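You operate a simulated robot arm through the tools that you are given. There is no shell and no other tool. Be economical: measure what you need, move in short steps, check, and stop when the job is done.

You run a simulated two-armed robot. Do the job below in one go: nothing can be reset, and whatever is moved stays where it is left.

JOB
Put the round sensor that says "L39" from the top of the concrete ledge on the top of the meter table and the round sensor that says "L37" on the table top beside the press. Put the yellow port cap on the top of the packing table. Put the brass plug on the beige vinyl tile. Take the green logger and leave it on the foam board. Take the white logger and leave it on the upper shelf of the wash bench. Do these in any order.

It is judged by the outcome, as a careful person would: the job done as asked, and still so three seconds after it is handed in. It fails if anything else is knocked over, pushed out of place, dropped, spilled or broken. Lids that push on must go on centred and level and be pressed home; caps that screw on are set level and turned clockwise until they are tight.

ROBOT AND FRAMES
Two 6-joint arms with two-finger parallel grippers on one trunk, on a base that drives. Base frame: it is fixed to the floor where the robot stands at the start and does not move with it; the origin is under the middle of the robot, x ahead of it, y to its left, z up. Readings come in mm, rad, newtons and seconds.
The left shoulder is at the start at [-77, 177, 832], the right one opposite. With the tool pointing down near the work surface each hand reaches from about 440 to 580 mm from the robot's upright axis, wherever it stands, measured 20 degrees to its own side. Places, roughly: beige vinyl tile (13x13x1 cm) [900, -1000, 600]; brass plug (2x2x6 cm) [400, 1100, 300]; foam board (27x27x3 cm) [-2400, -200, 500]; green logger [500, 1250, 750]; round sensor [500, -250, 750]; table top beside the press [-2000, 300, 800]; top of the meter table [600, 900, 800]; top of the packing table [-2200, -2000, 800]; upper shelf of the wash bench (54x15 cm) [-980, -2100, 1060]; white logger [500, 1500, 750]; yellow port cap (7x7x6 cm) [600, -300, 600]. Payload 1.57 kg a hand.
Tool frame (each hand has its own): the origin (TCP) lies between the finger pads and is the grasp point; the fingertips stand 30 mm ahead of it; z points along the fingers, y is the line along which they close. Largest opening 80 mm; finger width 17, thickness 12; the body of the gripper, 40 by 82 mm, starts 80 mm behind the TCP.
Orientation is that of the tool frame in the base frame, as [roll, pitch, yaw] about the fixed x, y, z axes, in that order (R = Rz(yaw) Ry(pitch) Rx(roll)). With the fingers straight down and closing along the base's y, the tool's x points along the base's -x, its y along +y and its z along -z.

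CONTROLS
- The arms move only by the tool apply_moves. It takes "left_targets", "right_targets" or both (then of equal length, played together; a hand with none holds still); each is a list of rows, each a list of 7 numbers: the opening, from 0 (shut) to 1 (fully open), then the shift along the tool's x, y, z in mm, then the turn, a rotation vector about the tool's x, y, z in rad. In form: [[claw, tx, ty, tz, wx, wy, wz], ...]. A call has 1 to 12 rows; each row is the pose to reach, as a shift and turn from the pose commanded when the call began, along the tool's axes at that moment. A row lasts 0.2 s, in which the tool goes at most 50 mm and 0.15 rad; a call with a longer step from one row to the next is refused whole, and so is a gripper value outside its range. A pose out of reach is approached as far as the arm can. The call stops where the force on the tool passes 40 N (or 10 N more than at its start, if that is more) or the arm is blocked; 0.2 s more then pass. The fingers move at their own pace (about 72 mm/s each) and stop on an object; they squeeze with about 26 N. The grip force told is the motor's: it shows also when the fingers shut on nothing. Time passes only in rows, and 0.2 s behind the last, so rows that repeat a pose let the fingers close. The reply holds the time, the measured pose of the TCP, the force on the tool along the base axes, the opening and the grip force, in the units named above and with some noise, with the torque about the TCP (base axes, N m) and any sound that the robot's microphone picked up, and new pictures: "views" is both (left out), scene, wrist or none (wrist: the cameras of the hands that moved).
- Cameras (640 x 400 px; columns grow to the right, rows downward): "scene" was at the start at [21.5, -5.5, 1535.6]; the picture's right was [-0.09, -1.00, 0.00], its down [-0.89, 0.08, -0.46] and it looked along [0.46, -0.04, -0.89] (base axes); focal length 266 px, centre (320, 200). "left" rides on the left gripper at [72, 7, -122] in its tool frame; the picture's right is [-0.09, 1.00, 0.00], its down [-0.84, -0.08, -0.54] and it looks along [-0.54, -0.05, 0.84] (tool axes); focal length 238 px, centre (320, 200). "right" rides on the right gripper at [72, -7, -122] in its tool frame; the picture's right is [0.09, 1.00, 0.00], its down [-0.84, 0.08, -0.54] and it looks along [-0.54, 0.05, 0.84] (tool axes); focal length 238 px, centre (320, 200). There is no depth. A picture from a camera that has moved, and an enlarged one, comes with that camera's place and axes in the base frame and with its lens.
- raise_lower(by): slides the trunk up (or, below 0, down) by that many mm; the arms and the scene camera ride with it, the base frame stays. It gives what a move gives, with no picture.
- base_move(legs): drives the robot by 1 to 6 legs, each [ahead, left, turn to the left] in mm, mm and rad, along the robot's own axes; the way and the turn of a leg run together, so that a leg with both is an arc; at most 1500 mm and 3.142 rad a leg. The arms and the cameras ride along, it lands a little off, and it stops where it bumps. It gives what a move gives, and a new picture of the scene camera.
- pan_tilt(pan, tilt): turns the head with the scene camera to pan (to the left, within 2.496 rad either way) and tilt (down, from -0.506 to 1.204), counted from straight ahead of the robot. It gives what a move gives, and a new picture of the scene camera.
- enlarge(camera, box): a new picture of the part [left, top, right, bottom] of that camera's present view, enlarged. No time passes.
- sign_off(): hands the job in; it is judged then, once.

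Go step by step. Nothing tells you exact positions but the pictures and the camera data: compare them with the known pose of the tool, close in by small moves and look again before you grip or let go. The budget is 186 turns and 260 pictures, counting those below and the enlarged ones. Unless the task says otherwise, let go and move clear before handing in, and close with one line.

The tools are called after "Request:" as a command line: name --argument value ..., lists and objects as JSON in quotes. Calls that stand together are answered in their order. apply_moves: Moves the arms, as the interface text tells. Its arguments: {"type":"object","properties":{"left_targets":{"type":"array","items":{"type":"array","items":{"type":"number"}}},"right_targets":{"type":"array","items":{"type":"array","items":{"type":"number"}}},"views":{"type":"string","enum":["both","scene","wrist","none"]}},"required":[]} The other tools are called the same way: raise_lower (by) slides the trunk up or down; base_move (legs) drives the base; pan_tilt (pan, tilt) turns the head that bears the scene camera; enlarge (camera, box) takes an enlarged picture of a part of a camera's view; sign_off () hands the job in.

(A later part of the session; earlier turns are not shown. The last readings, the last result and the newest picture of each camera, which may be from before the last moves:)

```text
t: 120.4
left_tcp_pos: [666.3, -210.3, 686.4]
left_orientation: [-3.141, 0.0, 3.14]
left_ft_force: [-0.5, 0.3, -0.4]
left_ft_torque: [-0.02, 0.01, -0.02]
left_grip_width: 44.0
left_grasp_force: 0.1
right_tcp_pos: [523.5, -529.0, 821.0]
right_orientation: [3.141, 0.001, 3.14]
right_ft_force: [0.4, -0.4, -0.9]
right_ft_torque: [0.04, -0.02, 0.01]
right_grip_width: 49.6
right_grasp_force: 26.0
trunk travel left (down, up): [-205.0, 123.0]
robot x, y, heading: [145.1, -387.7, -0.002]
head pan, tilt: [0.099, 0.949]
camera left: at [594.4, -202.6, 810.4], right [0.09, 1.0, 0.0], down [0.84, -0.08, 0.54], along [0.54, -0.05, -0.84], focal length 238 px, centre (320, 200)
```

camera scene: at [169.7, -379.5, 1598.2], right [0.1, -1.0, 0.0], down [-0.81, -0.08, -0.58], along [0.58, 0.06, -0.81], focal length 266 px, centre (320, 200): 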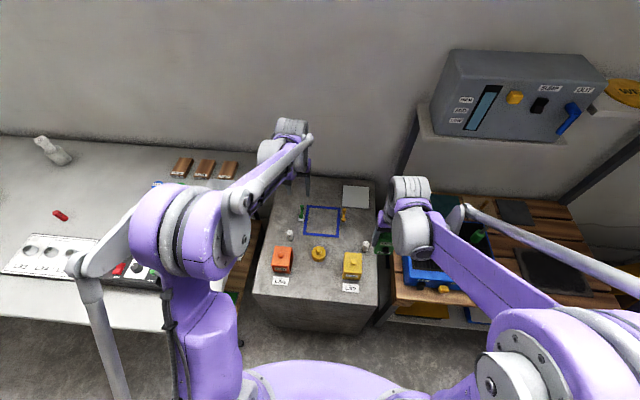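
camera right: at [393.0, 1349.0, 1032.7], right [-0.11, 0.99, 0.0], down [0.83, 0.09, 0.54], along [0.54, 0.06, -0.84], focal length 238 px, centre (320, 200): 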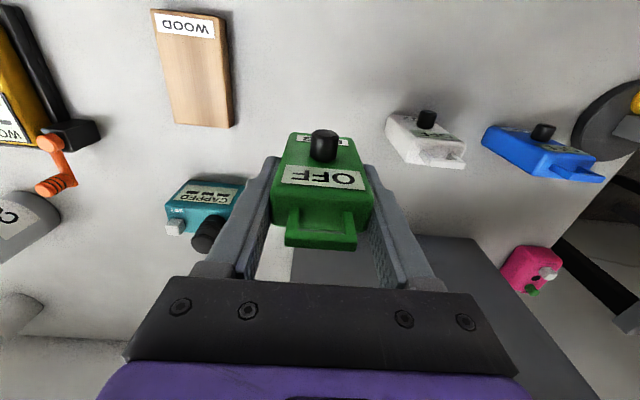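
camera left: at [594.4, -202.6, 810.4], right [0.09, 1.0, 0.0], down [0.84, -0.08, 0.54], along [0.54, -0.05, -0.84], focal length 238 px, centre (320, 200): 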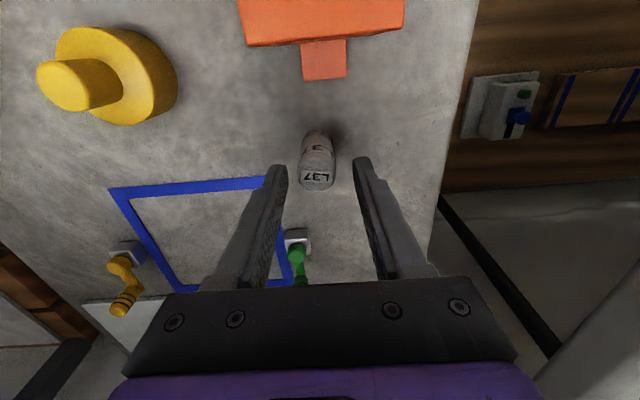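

Request:
apply_moves --left_targets '[[0.55, -3, -1, 15, 0, 0, 0], [0.55, -3, -1, 36, 0, 0, 0], [0.3, -3, -1, 36, 0, 0, 0], [0, -3, -1, 36, 0, 0, 0], [0, -3, -1, 36, 0, 0, 0], [0, -3, -1, 20, 0, 0, 0], [0, -3, -1, -30, 0, 0, 0], [0, -3, -1, -80, 0, 0, 0]]' --views "wrist"

```text
t: 122.2
left_tcp_pos: [668.4, -211.1, 766.5]
left_orientation: [-3.141, 0.002, 3.139]
left_ft_force: [-0.1, -0.5, -0.6]
left_ft_torque: [-0.02, -0.04, 0.0]
left_grip_width: 22.3
left_grasp_force: 25.5
right_tcp_pos: [521.9, -528.1, 820.5]
right_orientation: [3.141, 0.006, 3.14]
right_ft_force: [-0.6, -0.1, -0.3]
right_ft_torque: [0.01, -0.02, -0.02]
right_grip_width: 49.6
right_grasp_force: 25.8
trunk travel left (down, up): [-205.0, 123.0]
robot x, y, heading: [138.6, -388.0, -0.004]
head pan, tilt: [0.099, 0.949]
camera left: at [595.5, -204.3, 890.6], right [0.09, 1.0, 0.0], down [0.84, -0.08, 0.54], along [0.54, -0.05, -0.84], focal length 238 px, centre (320, 200)
```

left: 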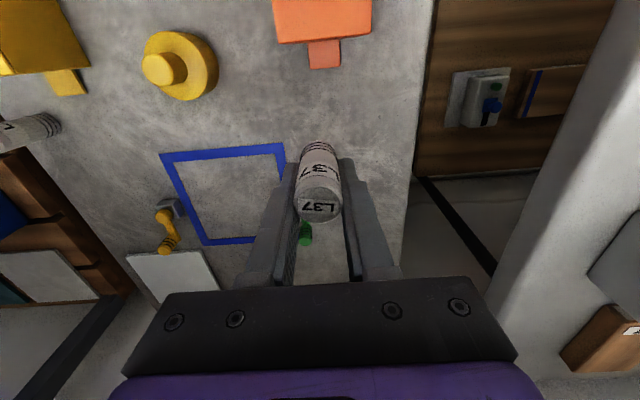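

L37 is held. I'll raise, back away, and turn around to face the rear of the room.

Request:
raise_lower --by 115

Request:
base_move --legs '[[-700, 0, 0], [0, 0, 1.571], [0, 0, 1.571]]'

Request:
pan_tilt --pan 0.0 --tilt 0.5

```text
t: 123.6
left_tcp_pos: [667.9, -209.7, 883.2]
left_orientation: [3.141, 0.0, 3.14]
left_ft_force: [-0.1, 0.0, 0.2]
left_ft_torque: [0.04, -0.01, 0.0]
left_grip_width: 22.5
left_grasp_force: 25.8
right_tcp_pos: [521.6, -528.8, 935.3]
right_orientation: [3.141, 0.002, 3.14]
right_ft_force: [0.5, 0.9, -1.3]
right_ft_torque: [0.01, -0.03, 0.02]
right_grip_width: 49.8
right_grasp_force: 25.7
trunk travel left (down, up): [-320.0, 8.0]
robot x, y, heading: [139.0, -384.8, -0.002]
head pan, tilt: [0.099, 0.949]
```

```text
t: 135.3
left_tcp_pos: [-1070.9, -595.1, 883.2]
left_orientation: [3.141, 0.0, 0.066]
left_ft_force: [-0.9, 0.6, 0.5]
left_ft_torque: [0.0, -0.01, 0.01]
left_grip_width: 0.0
left_grasp_force: 21.5
right_tcp_pos: [-947.4, -268.4, 935.6]
right_orientation: [3.14, 0.004, 0.068]
right_ft_force: [-0.9, 0.2, -0.8]
right_ft_torque: [-0.01, 0.02, 0.01]
right_grip_width: 49.2
right_grasp_force: 26.0
trunk travel left (down, up): [-320.0, 8.0]
robot x, y, heading: [-555.0, -381.5, -3.071]
head pan, tilt: [0.099, 0.949]
camera scene: at [-587.1, -391.9, 1594.0], right [-0.17, 0.99, 0.0], down [0.8, 0.14, -0.58], along [-0.57, -0.1, -0.81], focal length 266 px, centre (320, 200)
```

scene: 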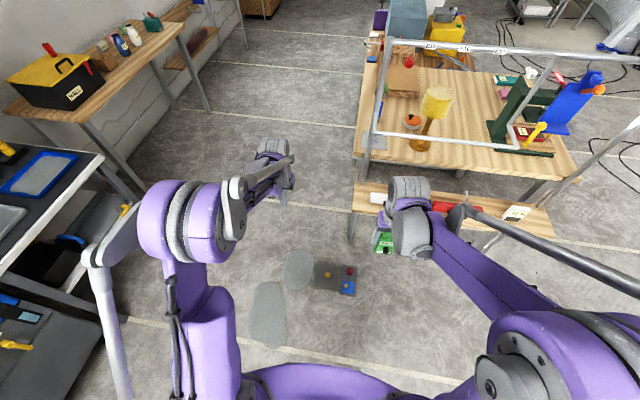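

```text
t: 136.2
left_tcp_pos: [-1071.2, -595.3, 882.2]
left_orientation: [-3.141, 0.0, 0.067]
left_ft_force: [0.5, -0.1, 0.4]
left_ft_torque: [0.02, -0.04, -0.01]
left_grip_width: 0.2
left_grasp_force: 20.9
right_tcp_pos: [-947.2, -267.1, 934.6]
right_orientation: [-3.141, 0.002, 0.065]
right_ft_force: [0.2, -0.4, -0.1]
right_ft_torque: [-0.01, 0.02, 0.0]
right_grip_width: 49.4
right_grasp_force: 25.8
trunk travel left (down, up): [-320.0, 8.0]
robot x, y, heading: [-560.5, -380.5, -3.074]
head pan, tilt: [0.0, 0.499]
camera scene: at [-606.2, -386.0, 1631.4], right [-0.07, 1.0, 0.0], down [0.48, 0.03, -0.88], along [-0.88, -0.06, -0.48], focal length 266 px, centre (320, 200)
```

scene: 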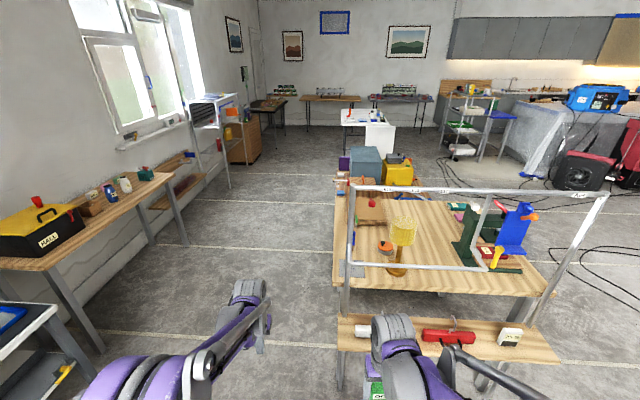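

The left gripper reads 0 width, so L37 slipped out during the drive or turn. I need to find it before moving the base.

Request:
pan_tilt --pan -0.9 --tilt 0.9

Request:
pan_tilt --pan -2.0 --tilt 0.7

Request:
pan_tilt --pan 1.2 --tilt 0.9

Request:
pan_tilt --pan 2.4 --tilt 0.7

```text
t: 137.4
left_tcp_pos: [-1070.4, -595.2, 883.1]
left_orientation: [3.141, 0.0, 0.067]
left_ft_force: [-0.6, -0.3, -0.8]
left_ft_torque: [0.01, -0.01, 0.0]
left_grip_width: 0.1
left_grasp_force: 21.3
right_tcp_pos: [-948.2, -267.0, 935.4]
right_orientation: [3.141, 0.004, 0.068]
right_ft_force: [0.4, 0.0, -1.1]
right_ft_torque: [0.02, -0.02, -0.01]
right_grip_width: 49.4
right_grasp_force: 26.3
trunk travel left (down, up): [-320.0, 8.0]
robot x, y, heading: [-556.2, -381.6, -3.072]
head pan, tilt: [-0.901, 0.901]
camera scene: at [-566.2, -324.0, 1597.6], right [0.74, 0.67, 0.0], down [0.53, -0.58, -0.62], along [-0.42, 0.46, -0.78], focal length 266 px, centre (320, 200)
```

scene: 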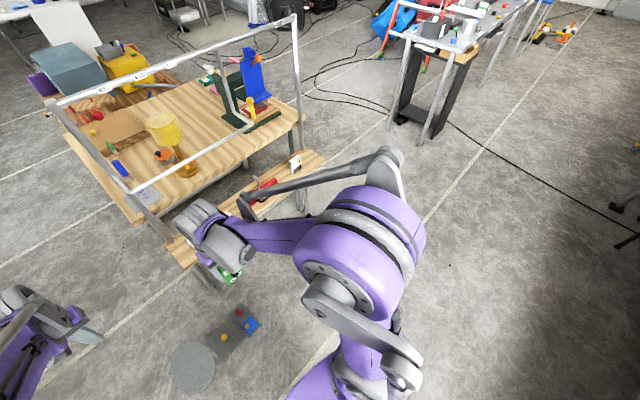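

```text
t: 138.7
left_tcp_pos: [-1072.1, -595.7, 882.5]
left_orientation: [-3.14, -0.001, 0.067]
left_ft_force: [-0.1, -0.1, 0.0]
left_ft_torque: [-0.01, -0.02, 0.03]
left_grip_width: 0.0
left_grasp_force: 21.3
right_tcp_pos: [-946.8, -267.5, 934.9]
right_orientation: [3.141, 0.004, 0.067]
right_ft_force: [0.2, 0.0, 0.1]
right_ft_torque: [-0.03, -0.01, 0.0]
right_grip_width: 49.4
right_grasp_force: 26.3
trunk travel left (down, up): [-320.0, 8.0]
robot x, y, heading: [-563.0, -380.1, -3.076]
head pan, tilt: [-2.0, 0.7]
camera scene: at [-485.4, -300.4, 1613.8], right [0.94, -0.35, 0.0], down [-0.23, -0.6, -0.76], along [0.27, 0.72, -0.64], focal length 266 px, centre (320, 200)
```

scene: 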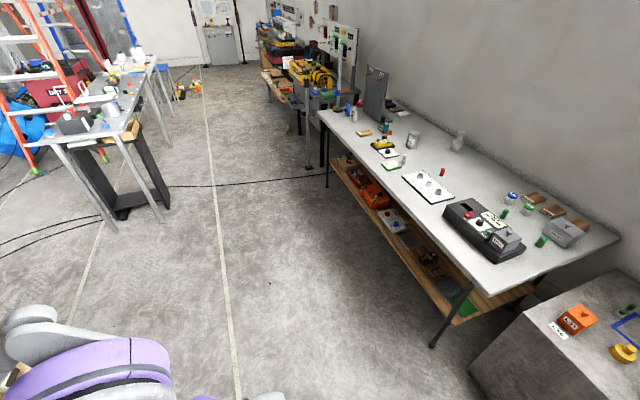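

```text
t: 141.4
left_tcp_pos: [-1070.9, -595.1, 882.3]
left_orientation: [-3.14, -0.001, 0.069]
left_ft_force: [0.3, -0.5, 0.2]
left_ft_torque: [0.03, 0.0, -0.01]
left_grip_width: 0.1
left_grasp_force: 21.2
right_tcp_pos: [-947.1, -267.8, 934.8]
right_orientation: [3.141, 0.004, 0.067]
right_ft_force: [-0.3, -0.2, -0.9]
right_ft_torque: [-0.01, 0.01, -0.02]
right_grip_width: 49.6
right_grasp_force: 26.0
trunk travel left (down, up): [-320.0, 8.0]
robot x, y, heading: [-559.8, -384.8, -3.073]
head pan, tilt: [1.201, 0.901]
camera scene: at [-537.9, -451.9, 1597.6], right [-0.95, 0.3, 0.0], down [0.23, 0.75, -0.62], along [-0.19, -0.59, -0.78], focal length 266 px, centre (320, 200)
```

scene: 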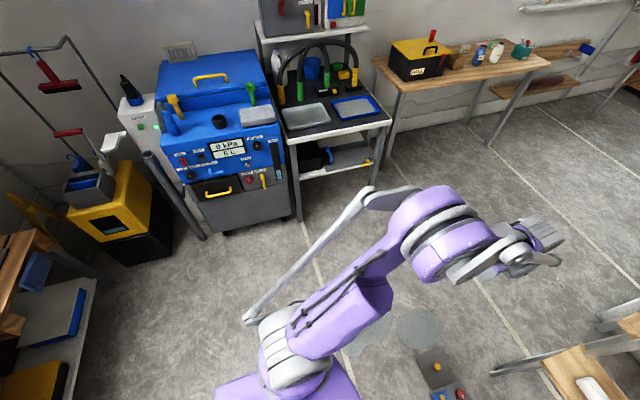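

```text
t: 142.8
left_tcp_pos: [-1071.4, -595.2, 882.3]
left_orientation: [-3.141, 0.0, 0.067]
left_ft_force: [0.3, -0.7, -0.4]
left_ft_torque: [0.0, -0.02, -0.01]
left_grip_width: 0.0
left_grasp_force: 21.5
right_tcp_pos: [-946.1, -266.9, 934.7]
right_orientation: [-3.141, 0.003, 0.069]
right_ft_force: [-0.7, -0.7, -0.9]
right_ft_torque: [0.0, 0.0, 0.0]
right_grip_width: 49.4
right_grasp_force: 26.4
trunk travel left (down, up): [-320.0, 8.0]
robot x, y, heading: [-555.6, -382.4, -3.075]
head pan, tilt: [2.4, 0.7]
camera scene: at [-449.1, -432.9, 1613.8], right [-0.62, -0.78, 0.0], down [-0.5, 0.4, -0.76], along [0.6, -0.48, -0.64], focal length 266 px, centre (320, 200)
```

scene: 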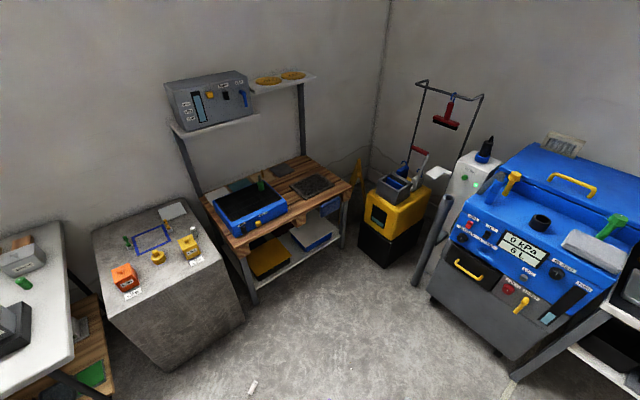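

L37 is lying on the floor near [110, -432]. It's retrievable, so I'll turn back towards it and take a closer look.

Request:
base_move --legs '[[0, 0, -1.535], [0, 0, -1.535]]'

Request:
pan_tilt --pan 0.0 --tilt 1.1

```text
t: 150.8
left_tcp_pos: [-55.7, -146.2, 882.8]
left_orientation: [-3.141, 0.001, -3.022]
left_ft_force: [-0.3, 0.4, 0.5]
left_ft_torque: [0.01, 0.01, -0.02]
left_grip_width: 0.0
left_grasp_force: 21.4
right_tcp_pos: [-163.0, -478.5, 934.9]
right_orientation: [-3.141, 0.003, -3.025]
right_ft_force: [-0.5, -0.2, -0.2]
right_ft_torque: [0.0, -0.03, 0.02]
right_grip_width: 49.5
right_grasp_force: 26.0
trunk travel left (down, up): [-320.0, 8.0]
robot x, y, heading: [-556.5, -385.0, 0.12]
head pan, tilt: [2.4, 0.7]
camera scene: at [-670.1, -338.3, 1613.8], right [0.58, 0.81, 0.0], down [0.52, -0.38, -0.76], along [-0.62, 0.45, -0.64], focal length 266 px, centre (320, 200)
```

scene: 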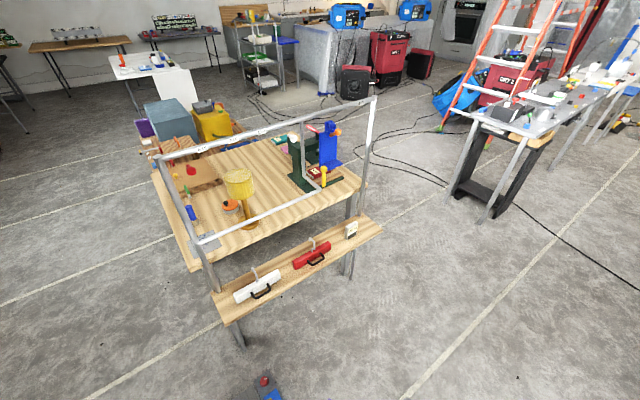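

```text
t: 153.0
left_tcp_pos: [-55.5, -144.2, 883.2]
left_orientation: [-3.14, -0.001, -3.021]
left_ft_force: [0.3, -0.4, 0.9]
left_ft_torque: [-0.04, 0.02, -0.01]
left_grip_width: 0.1
left_grasp_force: 21.6
right_tcp_pos: [-163.3, -479.2, 935.1]
right_orientation: [-3.141, 0.004, -3.025]
right_ft_force: [-0.1, 0.2, -0.9]
right_ft_torque: [0.0, 0.03, 0.01]
right_grip_width: 49.7
right_grasp_force: 25.5
trunk travel left (down, up): [-320.0, 8.0]
robot x, y, heading: [-560.2, -381.7, 0.117]
head pan, tilt: [0.0, 1.1]
camera scene: at [-538.5, -380.4, 1583.8], right [0.12, -0.99, 0.0], down [-0.88, -0.11, -0.45], along [0.45, 0.05, -0.89], focal length 266 px, centre (320, 200)
```

scene: 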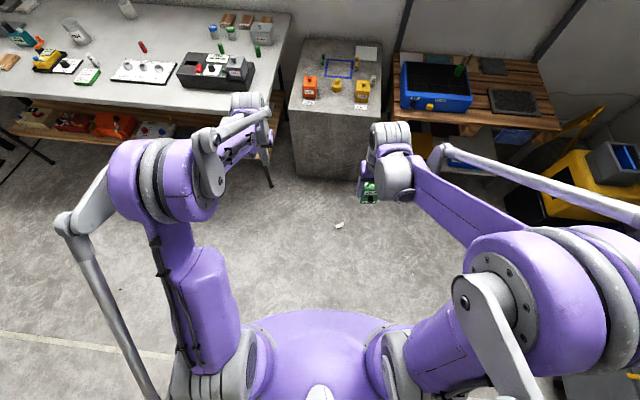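

Request:
enlarge --camera "scene" --box '[300, 200, 380, 250]'

```text
8.00 times, centred on (340, 225) of scene
camera zoom: at [-538.5, -380.4, 1583.8], right [0.12, -0.99, 0.0], down [-0.88, -0.11, -0.45], along [0.45, 0.05, -0.89], focal length 2127 px, centre (160, 0)
```

zoom: 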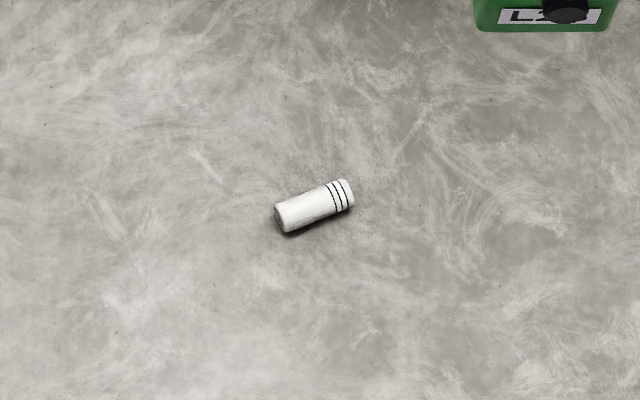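

L37 lies at about [90, -434] with its banded (bottom) end pointing along heading -1.01. I'll place the robot at that heading so that I can grip it tilted forward and later rotate it upright.

Request:
base_move --legs '[[0, 0, -1.13], [-132, 374, 0]]'

Request:
raise_lower --by -320

Request:
pan_tilt --pan 0.1 --tilt 1.05

```text
t: 159.7
left_tcp_pos: [120.9, -435.1, 882.9]
left_orientation: [3.14, -0.001, 2.113]
left_ft_force: [0.4, 0.7, 0.0]
left_ft_torque: [-0.01, -0.02, 0.0]
left_grip_width: 0.0
left_grasp_force: 21.2
right_tcp_pos: [-226.7, -473.5, 935.3]
right_orientation: [-3.141, 0.005, 2.113]
right_ft_force: [0.2, 0.0, -1.2]
right_ft_torque: [-0.02, 0.03, 0.04]
right_grip_width: 49.9
right_grasp_force: 25.8
trunk travel left (down, up): [-320.0, 8.0]
robot x, y, heading: [-303.3, -74.8, -1.027]
head pan, tilt: [0.0, 1.1]
camera scene: at [-292.9, -92.7, 1583.8], right [-0.86, -0.52, 0.0], down [-0.46, 0.76, -0.45], along [0.23, -0.39, -0.89], focal length 266 px, centre (320, 200)
```

scene: 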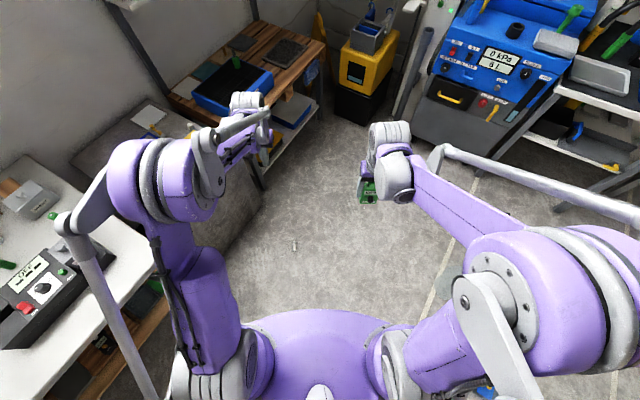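

```text
t: 162.9
left_tcp_pos: [120.7, -435.1, 562.2]
left_orientation: [-3.141, 0.001, 2.114]
left_ft_force: [0.9, 1.5, -0.6]
left_ft_torque: [0.0, 0.0, -0.05]
left_grip_width: 0.0
left_grasp_force: 21.0
right_tcp_pos: [-227.5, -474.4, 614.9]
right_orientation: [3.141, 0.004, 2.114]
right_ft_force: [-0.3, -1.3, -1.2]
right_ft_torque: [0.01, 0.0, 0.01]
right_grip_width: 49.6
right_grasp_force: 26.1
trunk travel left (down, up): [0.0, 328.0]
robot x, y, heading: [-303.7, -75.8, -1.024]
head pan, tilt: [0.0, 1.1]
```

```text
t: 163.6
left_tcp_pos: [120.6, -435.7, 563.3]
left_orientation: [-3.141, 0.0, 2.114]
left_ft_force: [0.2, 0.0, 0.5]
left_ft_torque: [0.01, -0.01, 0.05]
left_grip_width: 0.0
left_grasp_force: 20.9
right_tcp_pos: [-227.3, -474.4, 615.2]
right_orientation: [-3.14, 0.002, 2.114]
right_ft_force: [0.6, 0.2, -0.8]
right_ft_torque: [0.0, -0.02, 0.01]
right_grip_width: 49.5
right_grasp_force: 26.2
trunk travel left (down, up): [0.0, 328.0]
robot x, y, heading: [-302.6, -75.2, -1.027]
head pan, tilt: [0.099, 1.051]
camera scene: at [-258.8, -136.7, 1260.6], right [-0.8, -0.6, 0.0], down [-0.52, 0.7, -0.5], along [0.3, -0.4, -0.87], focal length 266 px, centre (320, 200)
```

scene: 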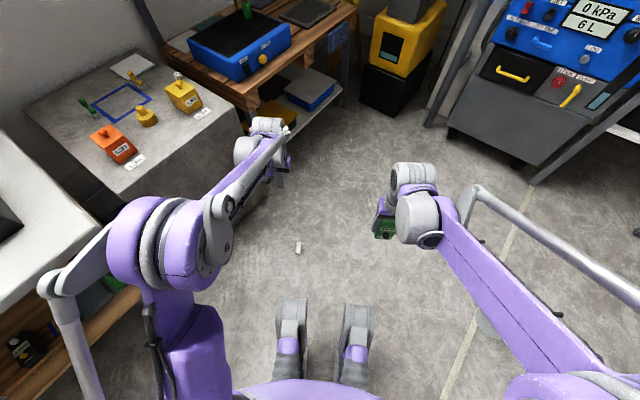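

Request:
enlarge --camera "scene" --box '[270, 230, 330, 268]'

Request:
enlarge --camera "left" --box '[0, 0, 640, 400]'

```text
10.53 times, centred on (300, 249) of scene
camera zoom: at [-258.8, -136.7, 1260.6], right [-0.8, -0.6, 0.0], down [-0.52, 0.7, -0.5], along [0.3, -0.4, -0.87], focal length 2798 px, centre (530, -316)
```

zoom: 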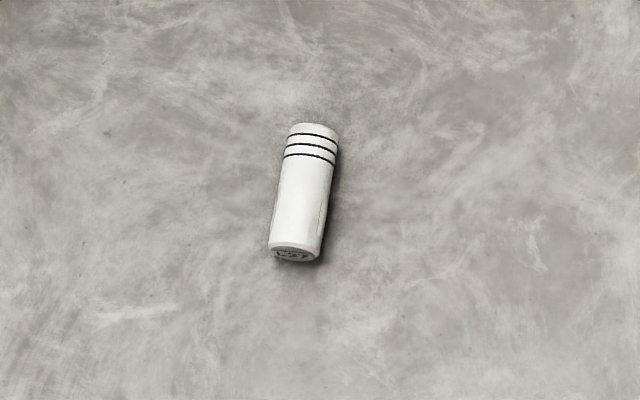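

```text
1.00 times, centred on (320, 200) of left (not enlarged: the box is as wide or as high as the picture)
camera zoom: at [88.7, -370.1, 685.8], right [0.9, 0.43, 0.0], down [0.37, -0.76, 0.54], along [0.24, -0.49, -0.84], focal length 238 px, centre (320, 200)
```

zoom: 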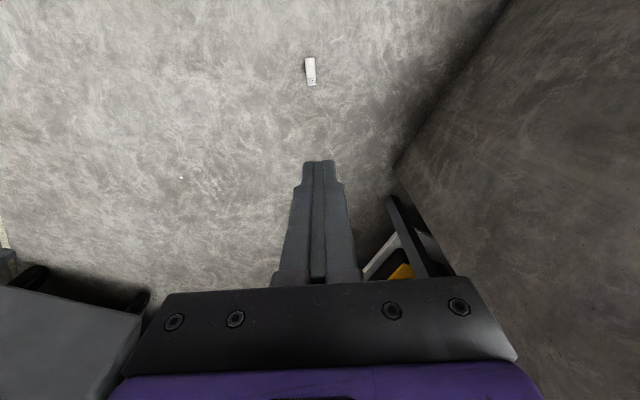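

L37's centre is at [93, -427] and its axis matches my heading. I'll lower the left hand, tilting forward 0.75 rad, to just above it.

Request:
apply_moves --left_targets '[[0.3, 3, -2, 44, 0, -0.075, 0], [0.55, 7, -4, 88, 0, -0.15, 0], [0.55, 10, -6, 132, 0, -0.225, 0], [0.55, 14, -8, 176, 0, -0.3, 0], [0.55, 17, -10, 220, 0, -0.375, 0], [0.55, 20, -12, 264, 0, -0.45, 0], [0.55, 24, -13, 308, 0, -0.525, 0], [0.55, 27, -15, 352, 0, -0.6, 0], [0.55, 31, -17, 396, 0, -0.675, 0], [0.55, 34, -19, 440, 0, -0.75, 0]]' --views "wrist"

```text
t: 165.8
left_tcp_pos: [103.6, -446.1, 169.0]
left_orientation: [3.142, 0.749, 2.113]
left_ft_force: [0.1, 0.5, 0.2]
left_ft_torque: [0.02, -0.03, 0.05]
left_grip_width: 43.9
left_grasp_force: 0.0
left hand out of reach, approached as far as the arm can: row 8, 9, 10
right_tcp_pos: [-227.4, -474.4, 615.0]
right_orientation: [-3.141, 0.004, 2.113]
right_ft_force: [-0.6, -0.5, -0.3]
right_ft_torque: [-0.01, 0.0, 0.05]
right_grip_width: 49.5
right_grasp_force: 25.9
trunk travel left (down, up): [0.0, 328.0]
robot x, y, heading: [-302.5, -74.6, -1.027]
head pan, tilt: [0.099, 1.051]
camera left: at [38.0, -325.6, 212.3], right [0.89, 0.46, 0.06], down [0.06, -0.25, 0.97], along [0.46, -0.85, -0.25], focal length 238 px, centre (320, 200)
```

left: 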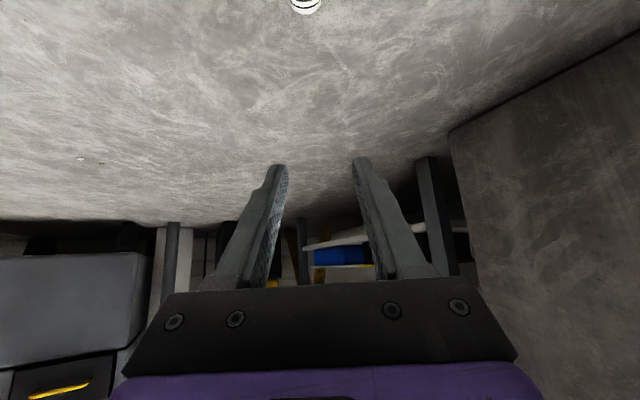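

The arm couldn't get low enough at this distance. I'll test whether it reaches lower when further out.

Request:
apply_moves --left_targets '[[0.55, 2, 0, 45, 0, 0, 0], [0.55, 4, 0, 90, 0, 0, 0], [0.55, 7, 0, 135, 0, 0, 0]]' --views "none"

```text
t: 166.6
left_tcp_pos: [136.2, -501.7, 176.8]
left_orientation: [-3.142, 0.749, 2.114]
left_ft_force: [-1.2, -0.8, 0.2]
left_ft_torque: [-0.01, -0.01, 0.03]
left_grip_width: 44.1
left_grasp_force: 0.1
left hand out of reach, approached as far as the arm can: row 1, 2, 3
right_tcp_pos: [-227.3, -473.8, 614.2]
right_orientation: [-3.141, 0.002, 2.113]
right_ft_force: [0.6, 0.2, -0.3]
right_ft_torque: [-0.01, 0.01, 0.0]
right_grip_width: 49.7
right_grasp_force: 26.0
trunk travel left (down, up): [0.0, 328.0]
robot x, y, heading: [-300.3, -77.8, -1.027]
head pan, tilt: [0.099, 1.051]
```

Request:
apply_moves --left_targets '[[0.55, 4, 0, -20, 0, 0.15, 0], [0.55, 7, 0, -40, 0, 0.3, 0], [0.55, 11, 0, -60, 0, 0.45, 0], [0.55, 14, 0, -80, 0, 0.6, 0], [0.55, 18, 0, -98, 0, 0.75, 0]]' --views "none"

Request:
apply_moves --left_targets '[[0.55, 0, 0, 45, 0, 0, 0], [0.55, 0, 0, 90, 0, 0, 0], [0.55, 0, 0, 135, 0, 0, 0], [0.55, 0, 0, 180, 0, 0, 0]]' --views "wrist"

```text
t: 167.8
left_tcp_pos: [95.4, -427.9, 236.4]
left_orientation: [3.141, -0.004, 2.114]
left_ft_force: [0.6, -0.9, 0.6]
left_ft_torque: [0.0, -0.02, 0.01]
left_grip_width: 44.1
left_grasp_force: 0.1
right_tcp_pos: [-227.6, -474.4, 616.0]
right_orientation: [-3.141, 0.005, 2.115]
right_ft_force: [0.6, 0.2, -0.6]
right_ft_torque: [0.01, -0.03, 0.0]
right_grip_width: 49.6
right_grasp_force: 26.0
trunk travel left (down, up): [0.0, 328.0]
robot x, y, heading: [-301.5, -75.7, -1.023]
head pan, tilt: [0.099, 1.051]
```

```text
t: 168.8
left_tcp_pos: [85.1, -407.0, 129.4]
left_orientation: [3.141, 0.001, 2.115]
left_ft_force: [0.4, 0.3, 0.6]
left_ft_torque: [0.0, 0.0, 0.01]
left_grip_width: 44.0
left_grasp_force: 0.1
left hand out of reach, approached as far as the arm can: row 3, 4
right_tcp_pos: [-227.8, -474.8, 614.3]
right_orientation: [3.14, 0.004, 2.114]
right_ft_force: [-0.4, 0.0, -0.6]
right_ft_torque: [-0.02, -0.02, 0.03]
right_grip_width: 49.7
right_grasp_force: 26.5
trunk travel left (down, up): [0.0, 328.0]
robot x, y, heading: [-304.0, -76.1, -1.03]
head pan, tilt: [0.099, 1.051]
camera left: at [53.1, -342.1, 252.6], right [0.9, 0.43, 0.0], down [0.37, -0.76, 0.54], along [0.24, -0.49, -0.84], focal length 238 px, centre (320, 200)
```

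left: 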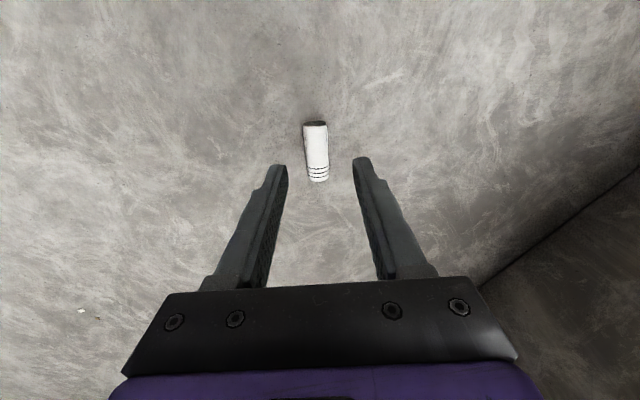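

Going closer seems to reach lower. I'll test nearer to the robot.

Request:
apply_moves --left_targets '[[0.55, 45, 0, 0, 0, 0, 0], [0.55, 80, 0, 30, 0, 0, 0], [0.55, 100, 0, 70, 0, 0, 0], [0.55, 100, 0, 95, 0, 0, 0]]' --views "none"

```text
t: 169.8
left_tcp_pos: [32.2, -322.7, 112.0]
left_orientation: [-3.14, 0.0, 2.114]
left_ft_force: [-0.8, 0.5, -0.3]
left_ft_torque: [0.04, 0.01, -0.02]
left_grip_width: 44.0
left_grasp_force: 0.1
left hand out of reach, approached as far as the arm can: row 2, 3, 4
right_tcp_pos: [-227.1, -474.7, 615.4]
right_orientation: [-3.14, 0.005, 2.115]
right_ft_force: [0.2, -0.2, -0.4]
right_ft_torque: [0.0, 0.0, 0.0]
right_grip_width: 49.4
right_grasp_force: 26.3
trunk travel left (down, up): [0.0, 328.0]
robot x, y, heading: [-302.5, -74.8, -1.026]
head pan, tilt: [0.099, 1.051]
```

The arm bottoms out at about z=110, so the floor cannot be reached with bare fingers. The green and white loggers, held by their top handles, would reach about 115 mm lower. I'll use them as two paddles to pinch L37 end-to-end and lift it. First I return to the loggers.

Request:
raise_lower --by 325

Request:
apply_moves --left_targets '[[0.55, -10, 0, -48, 0, 0, 0], [0.55, -20, 0, -96, 0, 0, 0], [0.55, -30, 0, -144, 0, 0, 0], [0.55, -40, 0, -192, 0, 0, 0], [0.55, -50, 0, -240, 0, 0, 0], [0.55, -60, 0, -288, 0, 0, 0], [0.55, -70, 0, -336, 0, 0, 0], [0.6, -70, 0, -384, 0, 0, 0], [0.6, -70, 0, -432, 0, 0, 0], [0.6, -70, 0, -480, 0, 0, 0], [0.6, -70, 0, -510, 0, 0, 0]]' --views "none"

Request:
base_move --legs '[[0, 0, 1.027], [0, 1450, 0]]'

```text
t: 173.0
left_tcp_pos: [103.6, -439.1, 523.7]
left_orientation: [3.141, 0.16, 2.114]
left_ft_force: [0.4, -0.1, 0.6]
left_ft_torque: [0.01, 0.0, 0.0]
left_grip_width: 44.2
left_grasp_force: 0.0
right_tcp_pos: [-227.1, -473.4, 938.6]
right_orientation: [-3.141, 0.003, 2.114]
right_ft_force: [0.0, -0.2, -0.3]
right_ft_torque: [0.02, 0.01, 0.0]
right_grip_width: 49.7
right_grasp_force: 26.3
trunk travel left (down, up): [-325.0, 3.0]
robot x, y, heading: [-302.1, -73.7, -1.026]
head pan, tilt: [0.099, 1.051]
```

```text
t: 175.4
left_tcp_pos: [99.0, -429.2, 1039.8]
left_orientation: [-3.141, 0.162, 2.114]
left_ft_force: [1.0, 1.2, 0.3]
left_ft_torque: [0.01, 0.01, -0.02]
left_grip_width: 48.0
left_grasp_force: 0.0
right_tcp_pos: [-227.0, -474.6, 939.7]
right_orientation: [3.142, 0.005, 2.114]
right_ft_force: [0.0, -0.8, -1.2]
right_ft_torque: [-0.01, -0.02, -0.01]
right_grip_width: 49.4
right_grasp_force: 25.7
trunk travel left (down, up): [-325.0, 3.0]
robot x, y, heading: [-305.6, -72.0, -1.029]
head pan, tilt: [0.099, 1.051]
```

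```text
t: 190.8
left_tcp_pos: [256.7, 1508.9, 1039.3]
left_orientation: [3.141, 0.162, 3.103]
left_ft_force: [-0.8, 0.2, 0.4]
left_ft_torque: [0.04, 0.01, -0.02]
left_grip_width: 47.9
left_grasp_force: 0.0
right_tcp_pos: [118.3, 1211.9, 941.0]
right_orientation: [3.141, 0.002, 3.103]
right_ft_force: [0.1, -0.4, -1.3]
right_ft_torque: [-0.01, -0.01, -0.02]
right_grip_width: 49.4
right_grasp_force: 26.5
trunk travel left (down, up): [-325.0, 3.0]
robot x, y, heading: [-262.1, 1366.8, -0.04]
head pan, tilt: [0.099, 1.051]
camera scene: at [-235.6, 1373.2, 1591.4], right [0.06, -1.0, 0.0], down [-0.87, -0.05, -0.5], along [0.5, 0.03, -0.87], focal length 266 px, centre (320, 200)
```

scene: 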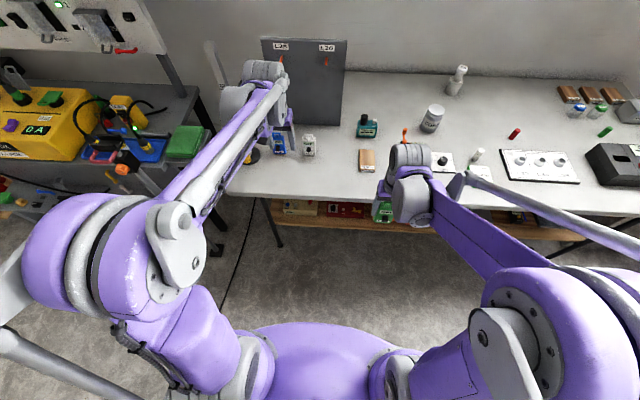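

Request:
base_move --legs '[[0, 40, 0.04], [185, 0, 0]]'

Request:
apply_moves --left_targets '[[0.8, 20, -20, 0, 0, 0.08, 0], [0.8, 40, -40, 0, 0, 0.162, 0], [0.8, 40, -80, 0, 0, 0.162, 0], [0.8, 40, -110, 0, 0, 0.162, 0]]' --right_targets '[[0.2, -25, 20, 0, 0, 0, 0], [0.2, -50, 40, 0, 0, 0, 0], [0.2, -75, 55, 0, 0, 0, 0], [0.2, -100, 70, 0, 0, 0, 0]]' --views "wrist"

```text
t: 192.9
left_tcp_pos: [438.6, 1568.4, 1039.8]
left_orientation: [3.141, 0.16, 3.141]
left_ft_force: [0.1, -0.7, 0.1]
left_ft_torque: [-0.02, 0.02, 0.01]
left_grip_width: 48.2
left_grasp_force: 0.0
right_tcp_pos: [307.3, 1265.8, 939.1]
right_orientation: [3.14, 0.002, 3.141]
right_ft_force: [-0.3, 0.4, -0.4]
right_ft_torque: [0.0, 0.01, 0.01]
right_grip_width: 49.4
right_grasp_force: 26.5
trunk travel left (down, up): [-325.0, 3.0]
robot x, y, heading: [-72.4, 1405.9, -0.006]
head pan, tilt: [0.099, 1.051]
camera scene: at [-49.3, 1414.7, 1591.1], right [0.1, -1.0, 0.0], down [-0.86, -0.09, -0.5], along [0.5, 0.05, -0.87], focal length 266 px, centre (320, 200)
```

scene: 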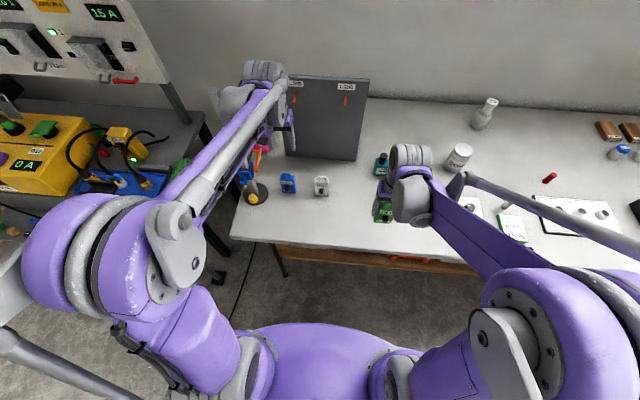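

```text
t: 193.9
left_tcp_pos: [401.5, 1458.8, 1032.8]
left_orientation: [-3.141, -0.001, 3.139]
left_ft_force: [0.4, -0.1, 0.5]
left_ft_torque: [0.01, 0.02, 0.01]
left_grip_width: 64.4
left_grasp_force: 0.0
right_tcp_pos: [409.7, 1335.6, 940.7]
right_orientation: [3.141, 0.002, 3.14]
right_ft_force: [-0.8, 0.0, -0.9]
right_ft_torque: [-0.03, 0.0, -0.01]
right_grip_width: 49.6
right_grasp_force: 26.0
trunk travel left (down, up): [-325.0, 3.0]
robot x, y, heading: [-71.6, 1409.0, 0.001]
head pan, tilt: [0.099, 1.051]
camera right: at [338.3, 1328.3, 1061.4], right [-0.09, 1.0, 0.0], down [0.84, 0.08, 0.54], along [0.54, 0.05, -0.84], focal length 238 px, centre (320, 200)
camera left: at [329.4, 1465.6, 1157.5], right [0.09, 1.0, 0.0], down [0.84, -0.08, 0.54], along [0.54, -0.05, -0.84], focal length 238 px, centre (320, 200)
```

right: 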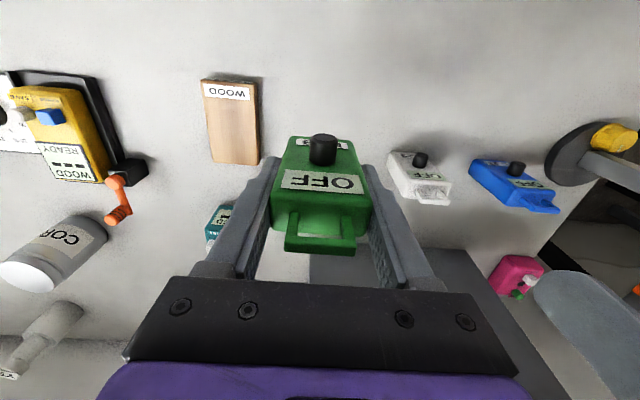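
left: 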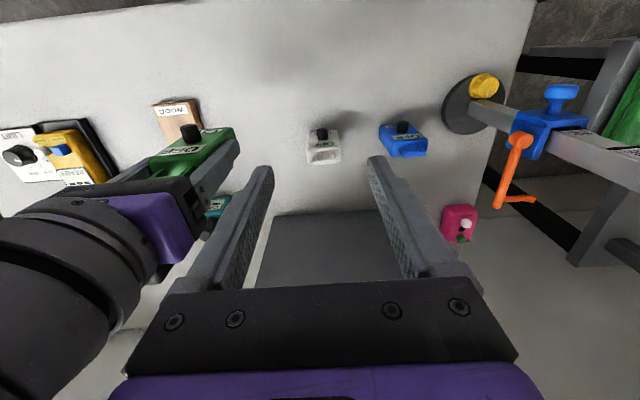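

I'll set the green logger back down near its original spot, then regrip it by the handle.

Request:
apply_moves --right_targets '[[0.2, -25, 3, 30, 0, 0, 0], [0.2, -48, 5, 70, 0, 0, 0], [0.2, -48, 5, 105, 0, 0, 0], [0.2, -48, 5, 122, 0, 0, 0], [0.2, -48, 5, 126, 0, 0, 0], [0.2, -48, 5, 129, 0, 0, 0], [0.2, -48, 5, 132, 0, 0, 0], [0.2, -48, 5, 135, 0, 0, 0], [0.2, -48, 5, 138, 0, 0, 0]]' --views "none"

```text
t: 195.9
left_tcp_pos: [400.4, 1459.0, 1034.9]
left_orientation: [3.141, 0.0, 3.139]
left_ft_force: [0.9, 0.3, 0.2]
left_ft_torque: [0.01, 0.01, 0.01]
left_grip_width: 64.2
left_grasp_force: 0.1
right_tcp_pos: [457.8, 1342.3, 802.9]
right_orientation: [-3.141, 0.004, 3.139]
right_ft_force: [1.4, -1.6, 20.5]
right_ft_torque: [-0.05, -0.03, -0.02]
right_grip_width: 49.7
right_grasp_force: 26.5
trunk travel left (down, up): [-325.0, 3.0]
robot x, y, heading: [-70.2, 1408.1, -0.003]
head pan, tilt: [0.099, 1.051]
```

Request:
apply_moves --right_targets '[[0.7, 0, 0, -1.5, 0, 0, 0], [1, 0, 0, -1.5, 0, 0, 0], [1, 0, 0, -1.5, 0, 0, 0], [1, 0, 0, -45, 0, 0, 0], [1, 0, 0, -90, 0, 0, 0]]' --views "wrist"

Request:
enlarge --camera "right" --box '[240, 100, 480, 250]'

```text
t: 197.1
left_tcp_pos: [400.3, 1458.6, 1034.5]
left_orientation: [3.14, -0.001, 3.14]
left_ft_force: [0.4, -0.4, 0.9]
left_ft_torque: [0.0, -0.01, 0.02]
left_grip_width: 64.0
left_grasp_force: 0.0
right_tcp_pos: [456.6, 1343.7, 892.4]
right_orientation: [-3.14, 0.003, 3.14]
right_ft_force: [0.2, 0.1, -0.2]
right_ft_torque: [-0.01, -0.03, 0.0]
right_grip_width: 80.2
right_grasp_force: 0.0
trunk travel left (down, up): [-325.0, 3.0]
robot x, y, heading: [-69.0, 1404.4, 0.003]
head pan, tilt: [0.099, 1.051]
camera right: at [385.6, 1336.0, 1013.2], right [-0.09, 1.0, 0.0], down [0.84, 0.08, 0.54], along [0.54, 0.05, -0.84], focal length 238 px, centre (320, 200)
```

right: 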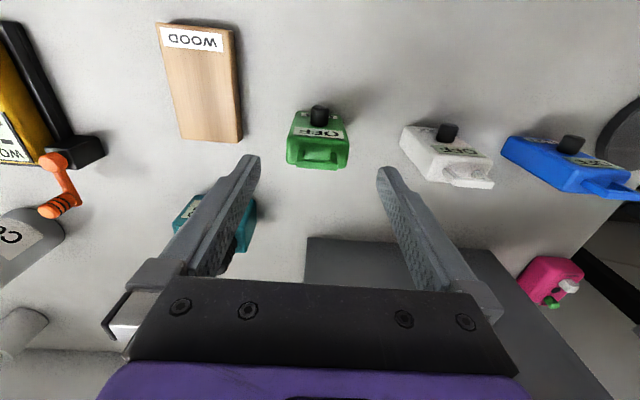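

```text
2.67 times, centred on (360, 175) of right
camera zoom: at [385.6, 1336.0, 1013.2], right [-0.09, 1.0, 0.0], down [0.84, 0.08, 0.54], along [0.54, 0.05, -0.84], focal length 636 px, centre (213, 267)
```

zoom: 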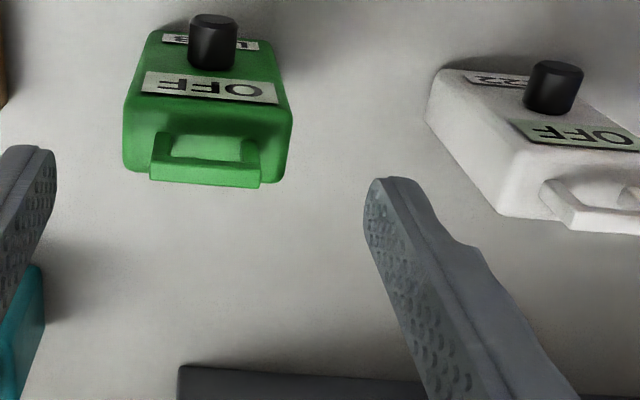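

The green handle is about 32 mm wide, centred at [463, 1341]. I'll lower with a 40 mm opening so that the fingertips stop on the body's shoulders, then grip the handle.

Request:
apply_moves --right_targets '[[0.5, -6, -2, 0, 0, 0, 0], [0.5, -6, -2, 10, 0, 0, 0], [0.5, -6, -2, 24, 0, 0, 0], [0.5, -6, -2, 28, 0, 0, 0], [0.5, -6, -2, 31, 0, 0, 0], [0.5, -6, -2, 34, 0, 0, 0]]' --views "wrist"

```text
t: 198.2
left_tcp_pos: [399.5, 1459.1, 1036.0]
left_orientation: [-3.14, 0.002, 3.138]
left_ft_force: [-0.6, -0.4, 0.3]
left_ft_torque: [0.0, -0.03, 0.01]
left_grip_width: 64.2
left_grasp_force: 0.2
right_tcp_pos: [463.8, 1338.0, 867.5]
right_orientation: [-3.142, 0.008, 3.141]
right_ft_force: [0.1, -0.9, 35.8]
right_ft_torque: [0.07, 0.06, 0.03]
right_grip_width: 40.0
right_grasp_force: 0.1
trunk travel left (down, up): [-325.0, 3.0]
robot x, y, heading: [-71.7, 1408.8, 0.001]
head pan, tilt: [0.099, 1.051]
stopped in row 5 (right hand): the force on the tool passed its limit at 47 N (the readings are from after the stop); the commanded pose is now the measured one
camera right: at [392.0, 1331.7, 988.6], right [-0.09, 1.0, 0.0], down [0.83, 0.08, 0.55], along [0.55, 0.05, -0.84], focal length 238 px, centre (320, 200)
```

right: 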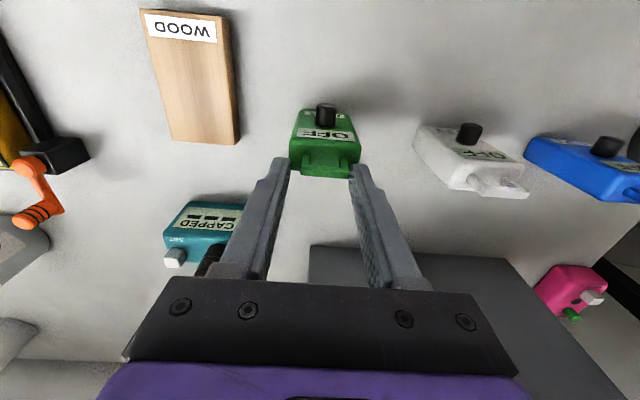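

The fingers sit about 4 mm off-centre and the right one is on the handle. I'll lift, shift and retry.

Request:
apply_moves --right_targets '[[0.55, 0, 0, -12, 0, 0, 0], [0.55, 0, 4.5, -12, 0, 0, 0], [0.55, 0, 4.5, -2, 0, 0, 0], [0.55, 0, 4.5, 4, 0, 0, 0], [0.55, 0, 4.5, 7, 0, 0, 0], [0.55, 0, 4.5, 10, 0, 0, 0], [0.55, 0, 4.5, 13, 0, 0, 0], [0.55, 0, 4.5, 16, 0, 0, 0], [0.55, 0, 4.5, 19, 0, 0, 0]]' --views "wrist"

Request:
enlarge --camera "right" --box '[240, 90, 400, 190]'

```text
t: 199.3
left_tcp_pos: [399.3, 1459.4, 1036.3]
left_orientation: [-3.141, 0.002, 3.139]
left_ft_force: [0.3, -0.4, 0.0]
left_ft_torque: [0.04, 0.01, -0.02]
left_grip_width: 63.6
left_grasp_force: 0.0
right_tcp_pos: [463.8, 1343.0, 867.3]
right_orientation: [-3.141, 0.008, 3.139]
right_ft_force: [2.1, -0.8, 43.1]
right_ft_torque: [-0.21, 0.09, -0.01]
right_grip_width: 44.2
right_grasp_force: 0.0
trunk travel left (down, up): [-325.0, 3.0]
robot x, y, heading: [-69.5, 1407.3, -0.006]
head pan, tilt: [0.099, 1.051]
stopped in row 5 (right hand): the force on the tool passed its limit at 56 N (the readings are from after the stop); the commanded pose is now the measured one
camera right: at [392.3, 1336.6, 988.4], right [-0.09, 1.0, 0.0], down [0.83, 0.08, 0.55], along [0.55, 0.05, -0.84], focal length 238 px, centre (320, 200)
```

right: 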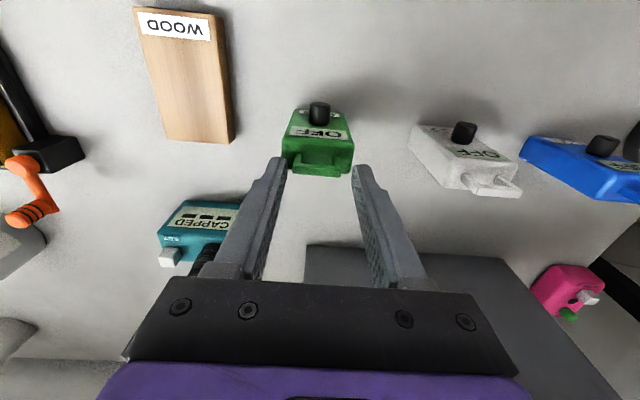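

```text
4.00 times, centred on (320, 140) of right
camera zoom: at [392.3, 1336.6, 988.4], right [-0.09, 1.0, 0.0], down [0.83, 0.08, 0.55], along [0.55, 0.05, -0.84], focal length 953 px, centre (320, 440)
```

zoom: 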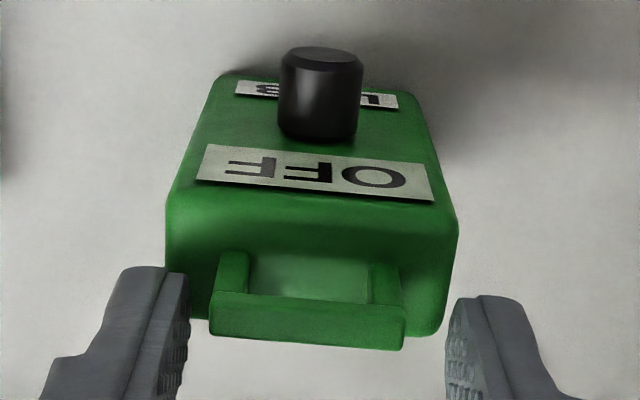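

The fingertips rest on the body shoulders at z≈837, giving about 124 mm from TCP to base. I'll centre on the handle, grip it and lift slightly.

Request:
apply_moves --right_targets '[[0.55, 0, 0, -2, 0, 0, 0], [0.5, 4, -1, -1, 0, 0, 0], [0.2, 4, -1, -1, 0, 0, 0], [0.1, 4, -1, -1, 0, 0, 0], [0.1, 4, -1, -1, 0, 0, 0], [0.1, 4, -1, -25, 0, 0, 0], [0.1, 4, -1, -60, 0, 0, 0]]' --views "wrist"

```text
t: 200.1
left_tcp_pos: [399.5, 1459.4, 1035.1]
left_orientation: [3.14, 0.0, 3.14]
left_ft_force: [0.2, -0.3, -0.1]
left_ft_torque: [0.0, -0.02, -0.03]
left_grip_width: 63.8
left_grasp_force: 0.0
right_tcp_pos: [461.5, 1343.2, 867.6]
right_orientation: [-3.14, 0.011, 3.141]
right_ft_force: [7.1, 1.1, 38.8]
right_ft_torque: [-0.85, -0.19, 0.11]
right_grip_width: 43.4
right_grasp_force: 15.5
trunk travel left (down, up): [-325.0, 3.0]
robot x, y, heading: [-69.4, 1407.8, -0.004]
head pan, tilt: [0.099, 1.051]
stopped in row 3 (right hand): the force on the tool passed its limit at 54 N (the readings are from after the stop); the commanded pose is now the measured one
camera right: at [389.2, 1335.7, 988.3], right [-0.09, 1.0, 0.0], down [0.83, 0.08, 0.55], along [0.55, 0.05, -0.83], focal length 238 px, centre (320, 200)
```

right: 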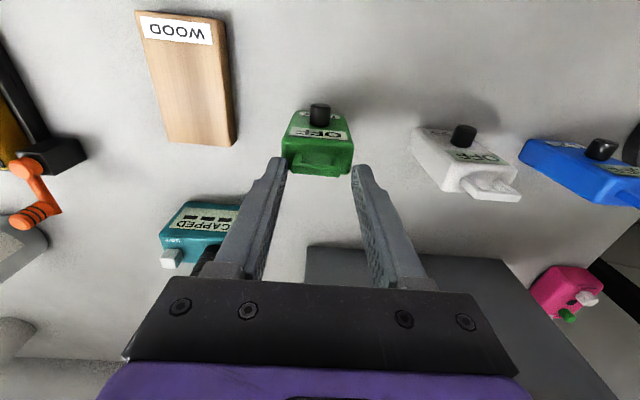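

Request:
apply_moves --right_targets '[[0.55, 0, 0, -5, 0, 0, 0], [0.4, 2, -1, -5, 0, 0, 0], [0.1, 2, -1, -5, 0, 0, 0], [0.1, 2, -1, -5, 0, 0, 0], [0.1, 2, -1, -5, 0, 0, 0]]' --views "wrist"

Request:
enlarge --camera "right" --box '[240, 90, 400, 190]'

```text
t: 201.3
left_tcp_pos: [402.4, 1460.0, 1035.0]
left_orientation: [3.141, -0.001, 3.14]
left_ft_force: [0.1, -0.7, 0.4]
left_ft_torque: [0.0, -0.01, -0.01]
left_grip_width: 64.1
left_grasp_force: 0.1
right_tcp_pos: [460.3, 1342.0, 869.8]
right_orientation: [3.141, 0.007, 3.139]
right_ft_force: [0.1, -1.1, 0.5]
right_ft_torque: [0.02, -0.01, 0.04]
right_grip_width: 29.7
right_grasp_force: 25.9
trunk travel left (down, up): [-325.0, 3.0]
robot x, y, heading: [-65.8, 1406.7, 0.003]
head pan, tilt: [0.099, 1.051]
camera right: at [387.9, 1334.4, 991.4], right [-0.09, 1.0, 0.0], down [0.83, 0.08, 0.55], along [0.55, 0.05, -0.84], focal length 238 px, centre (320, 200)
```

right: 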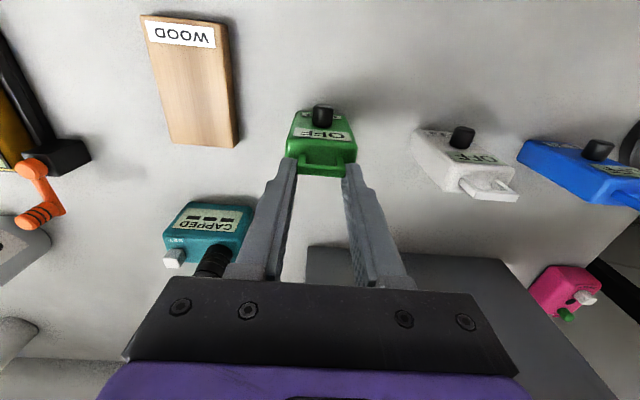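

```text
4.00 times, centred on (320, 140) of right
camera zoom: at [387.9, 1334.4, 991.4], right [-0.09, 1.0, 0.0], down [0.83, 0.08, 0.55], along [0.55, 0.05, -0.84], focal length 953 px, centre (320, 440)
```

zoom: 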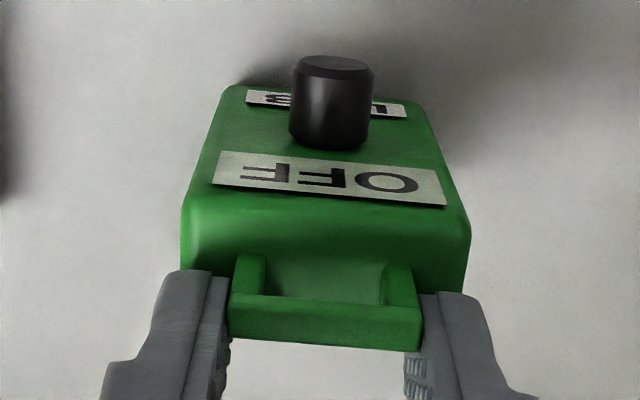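

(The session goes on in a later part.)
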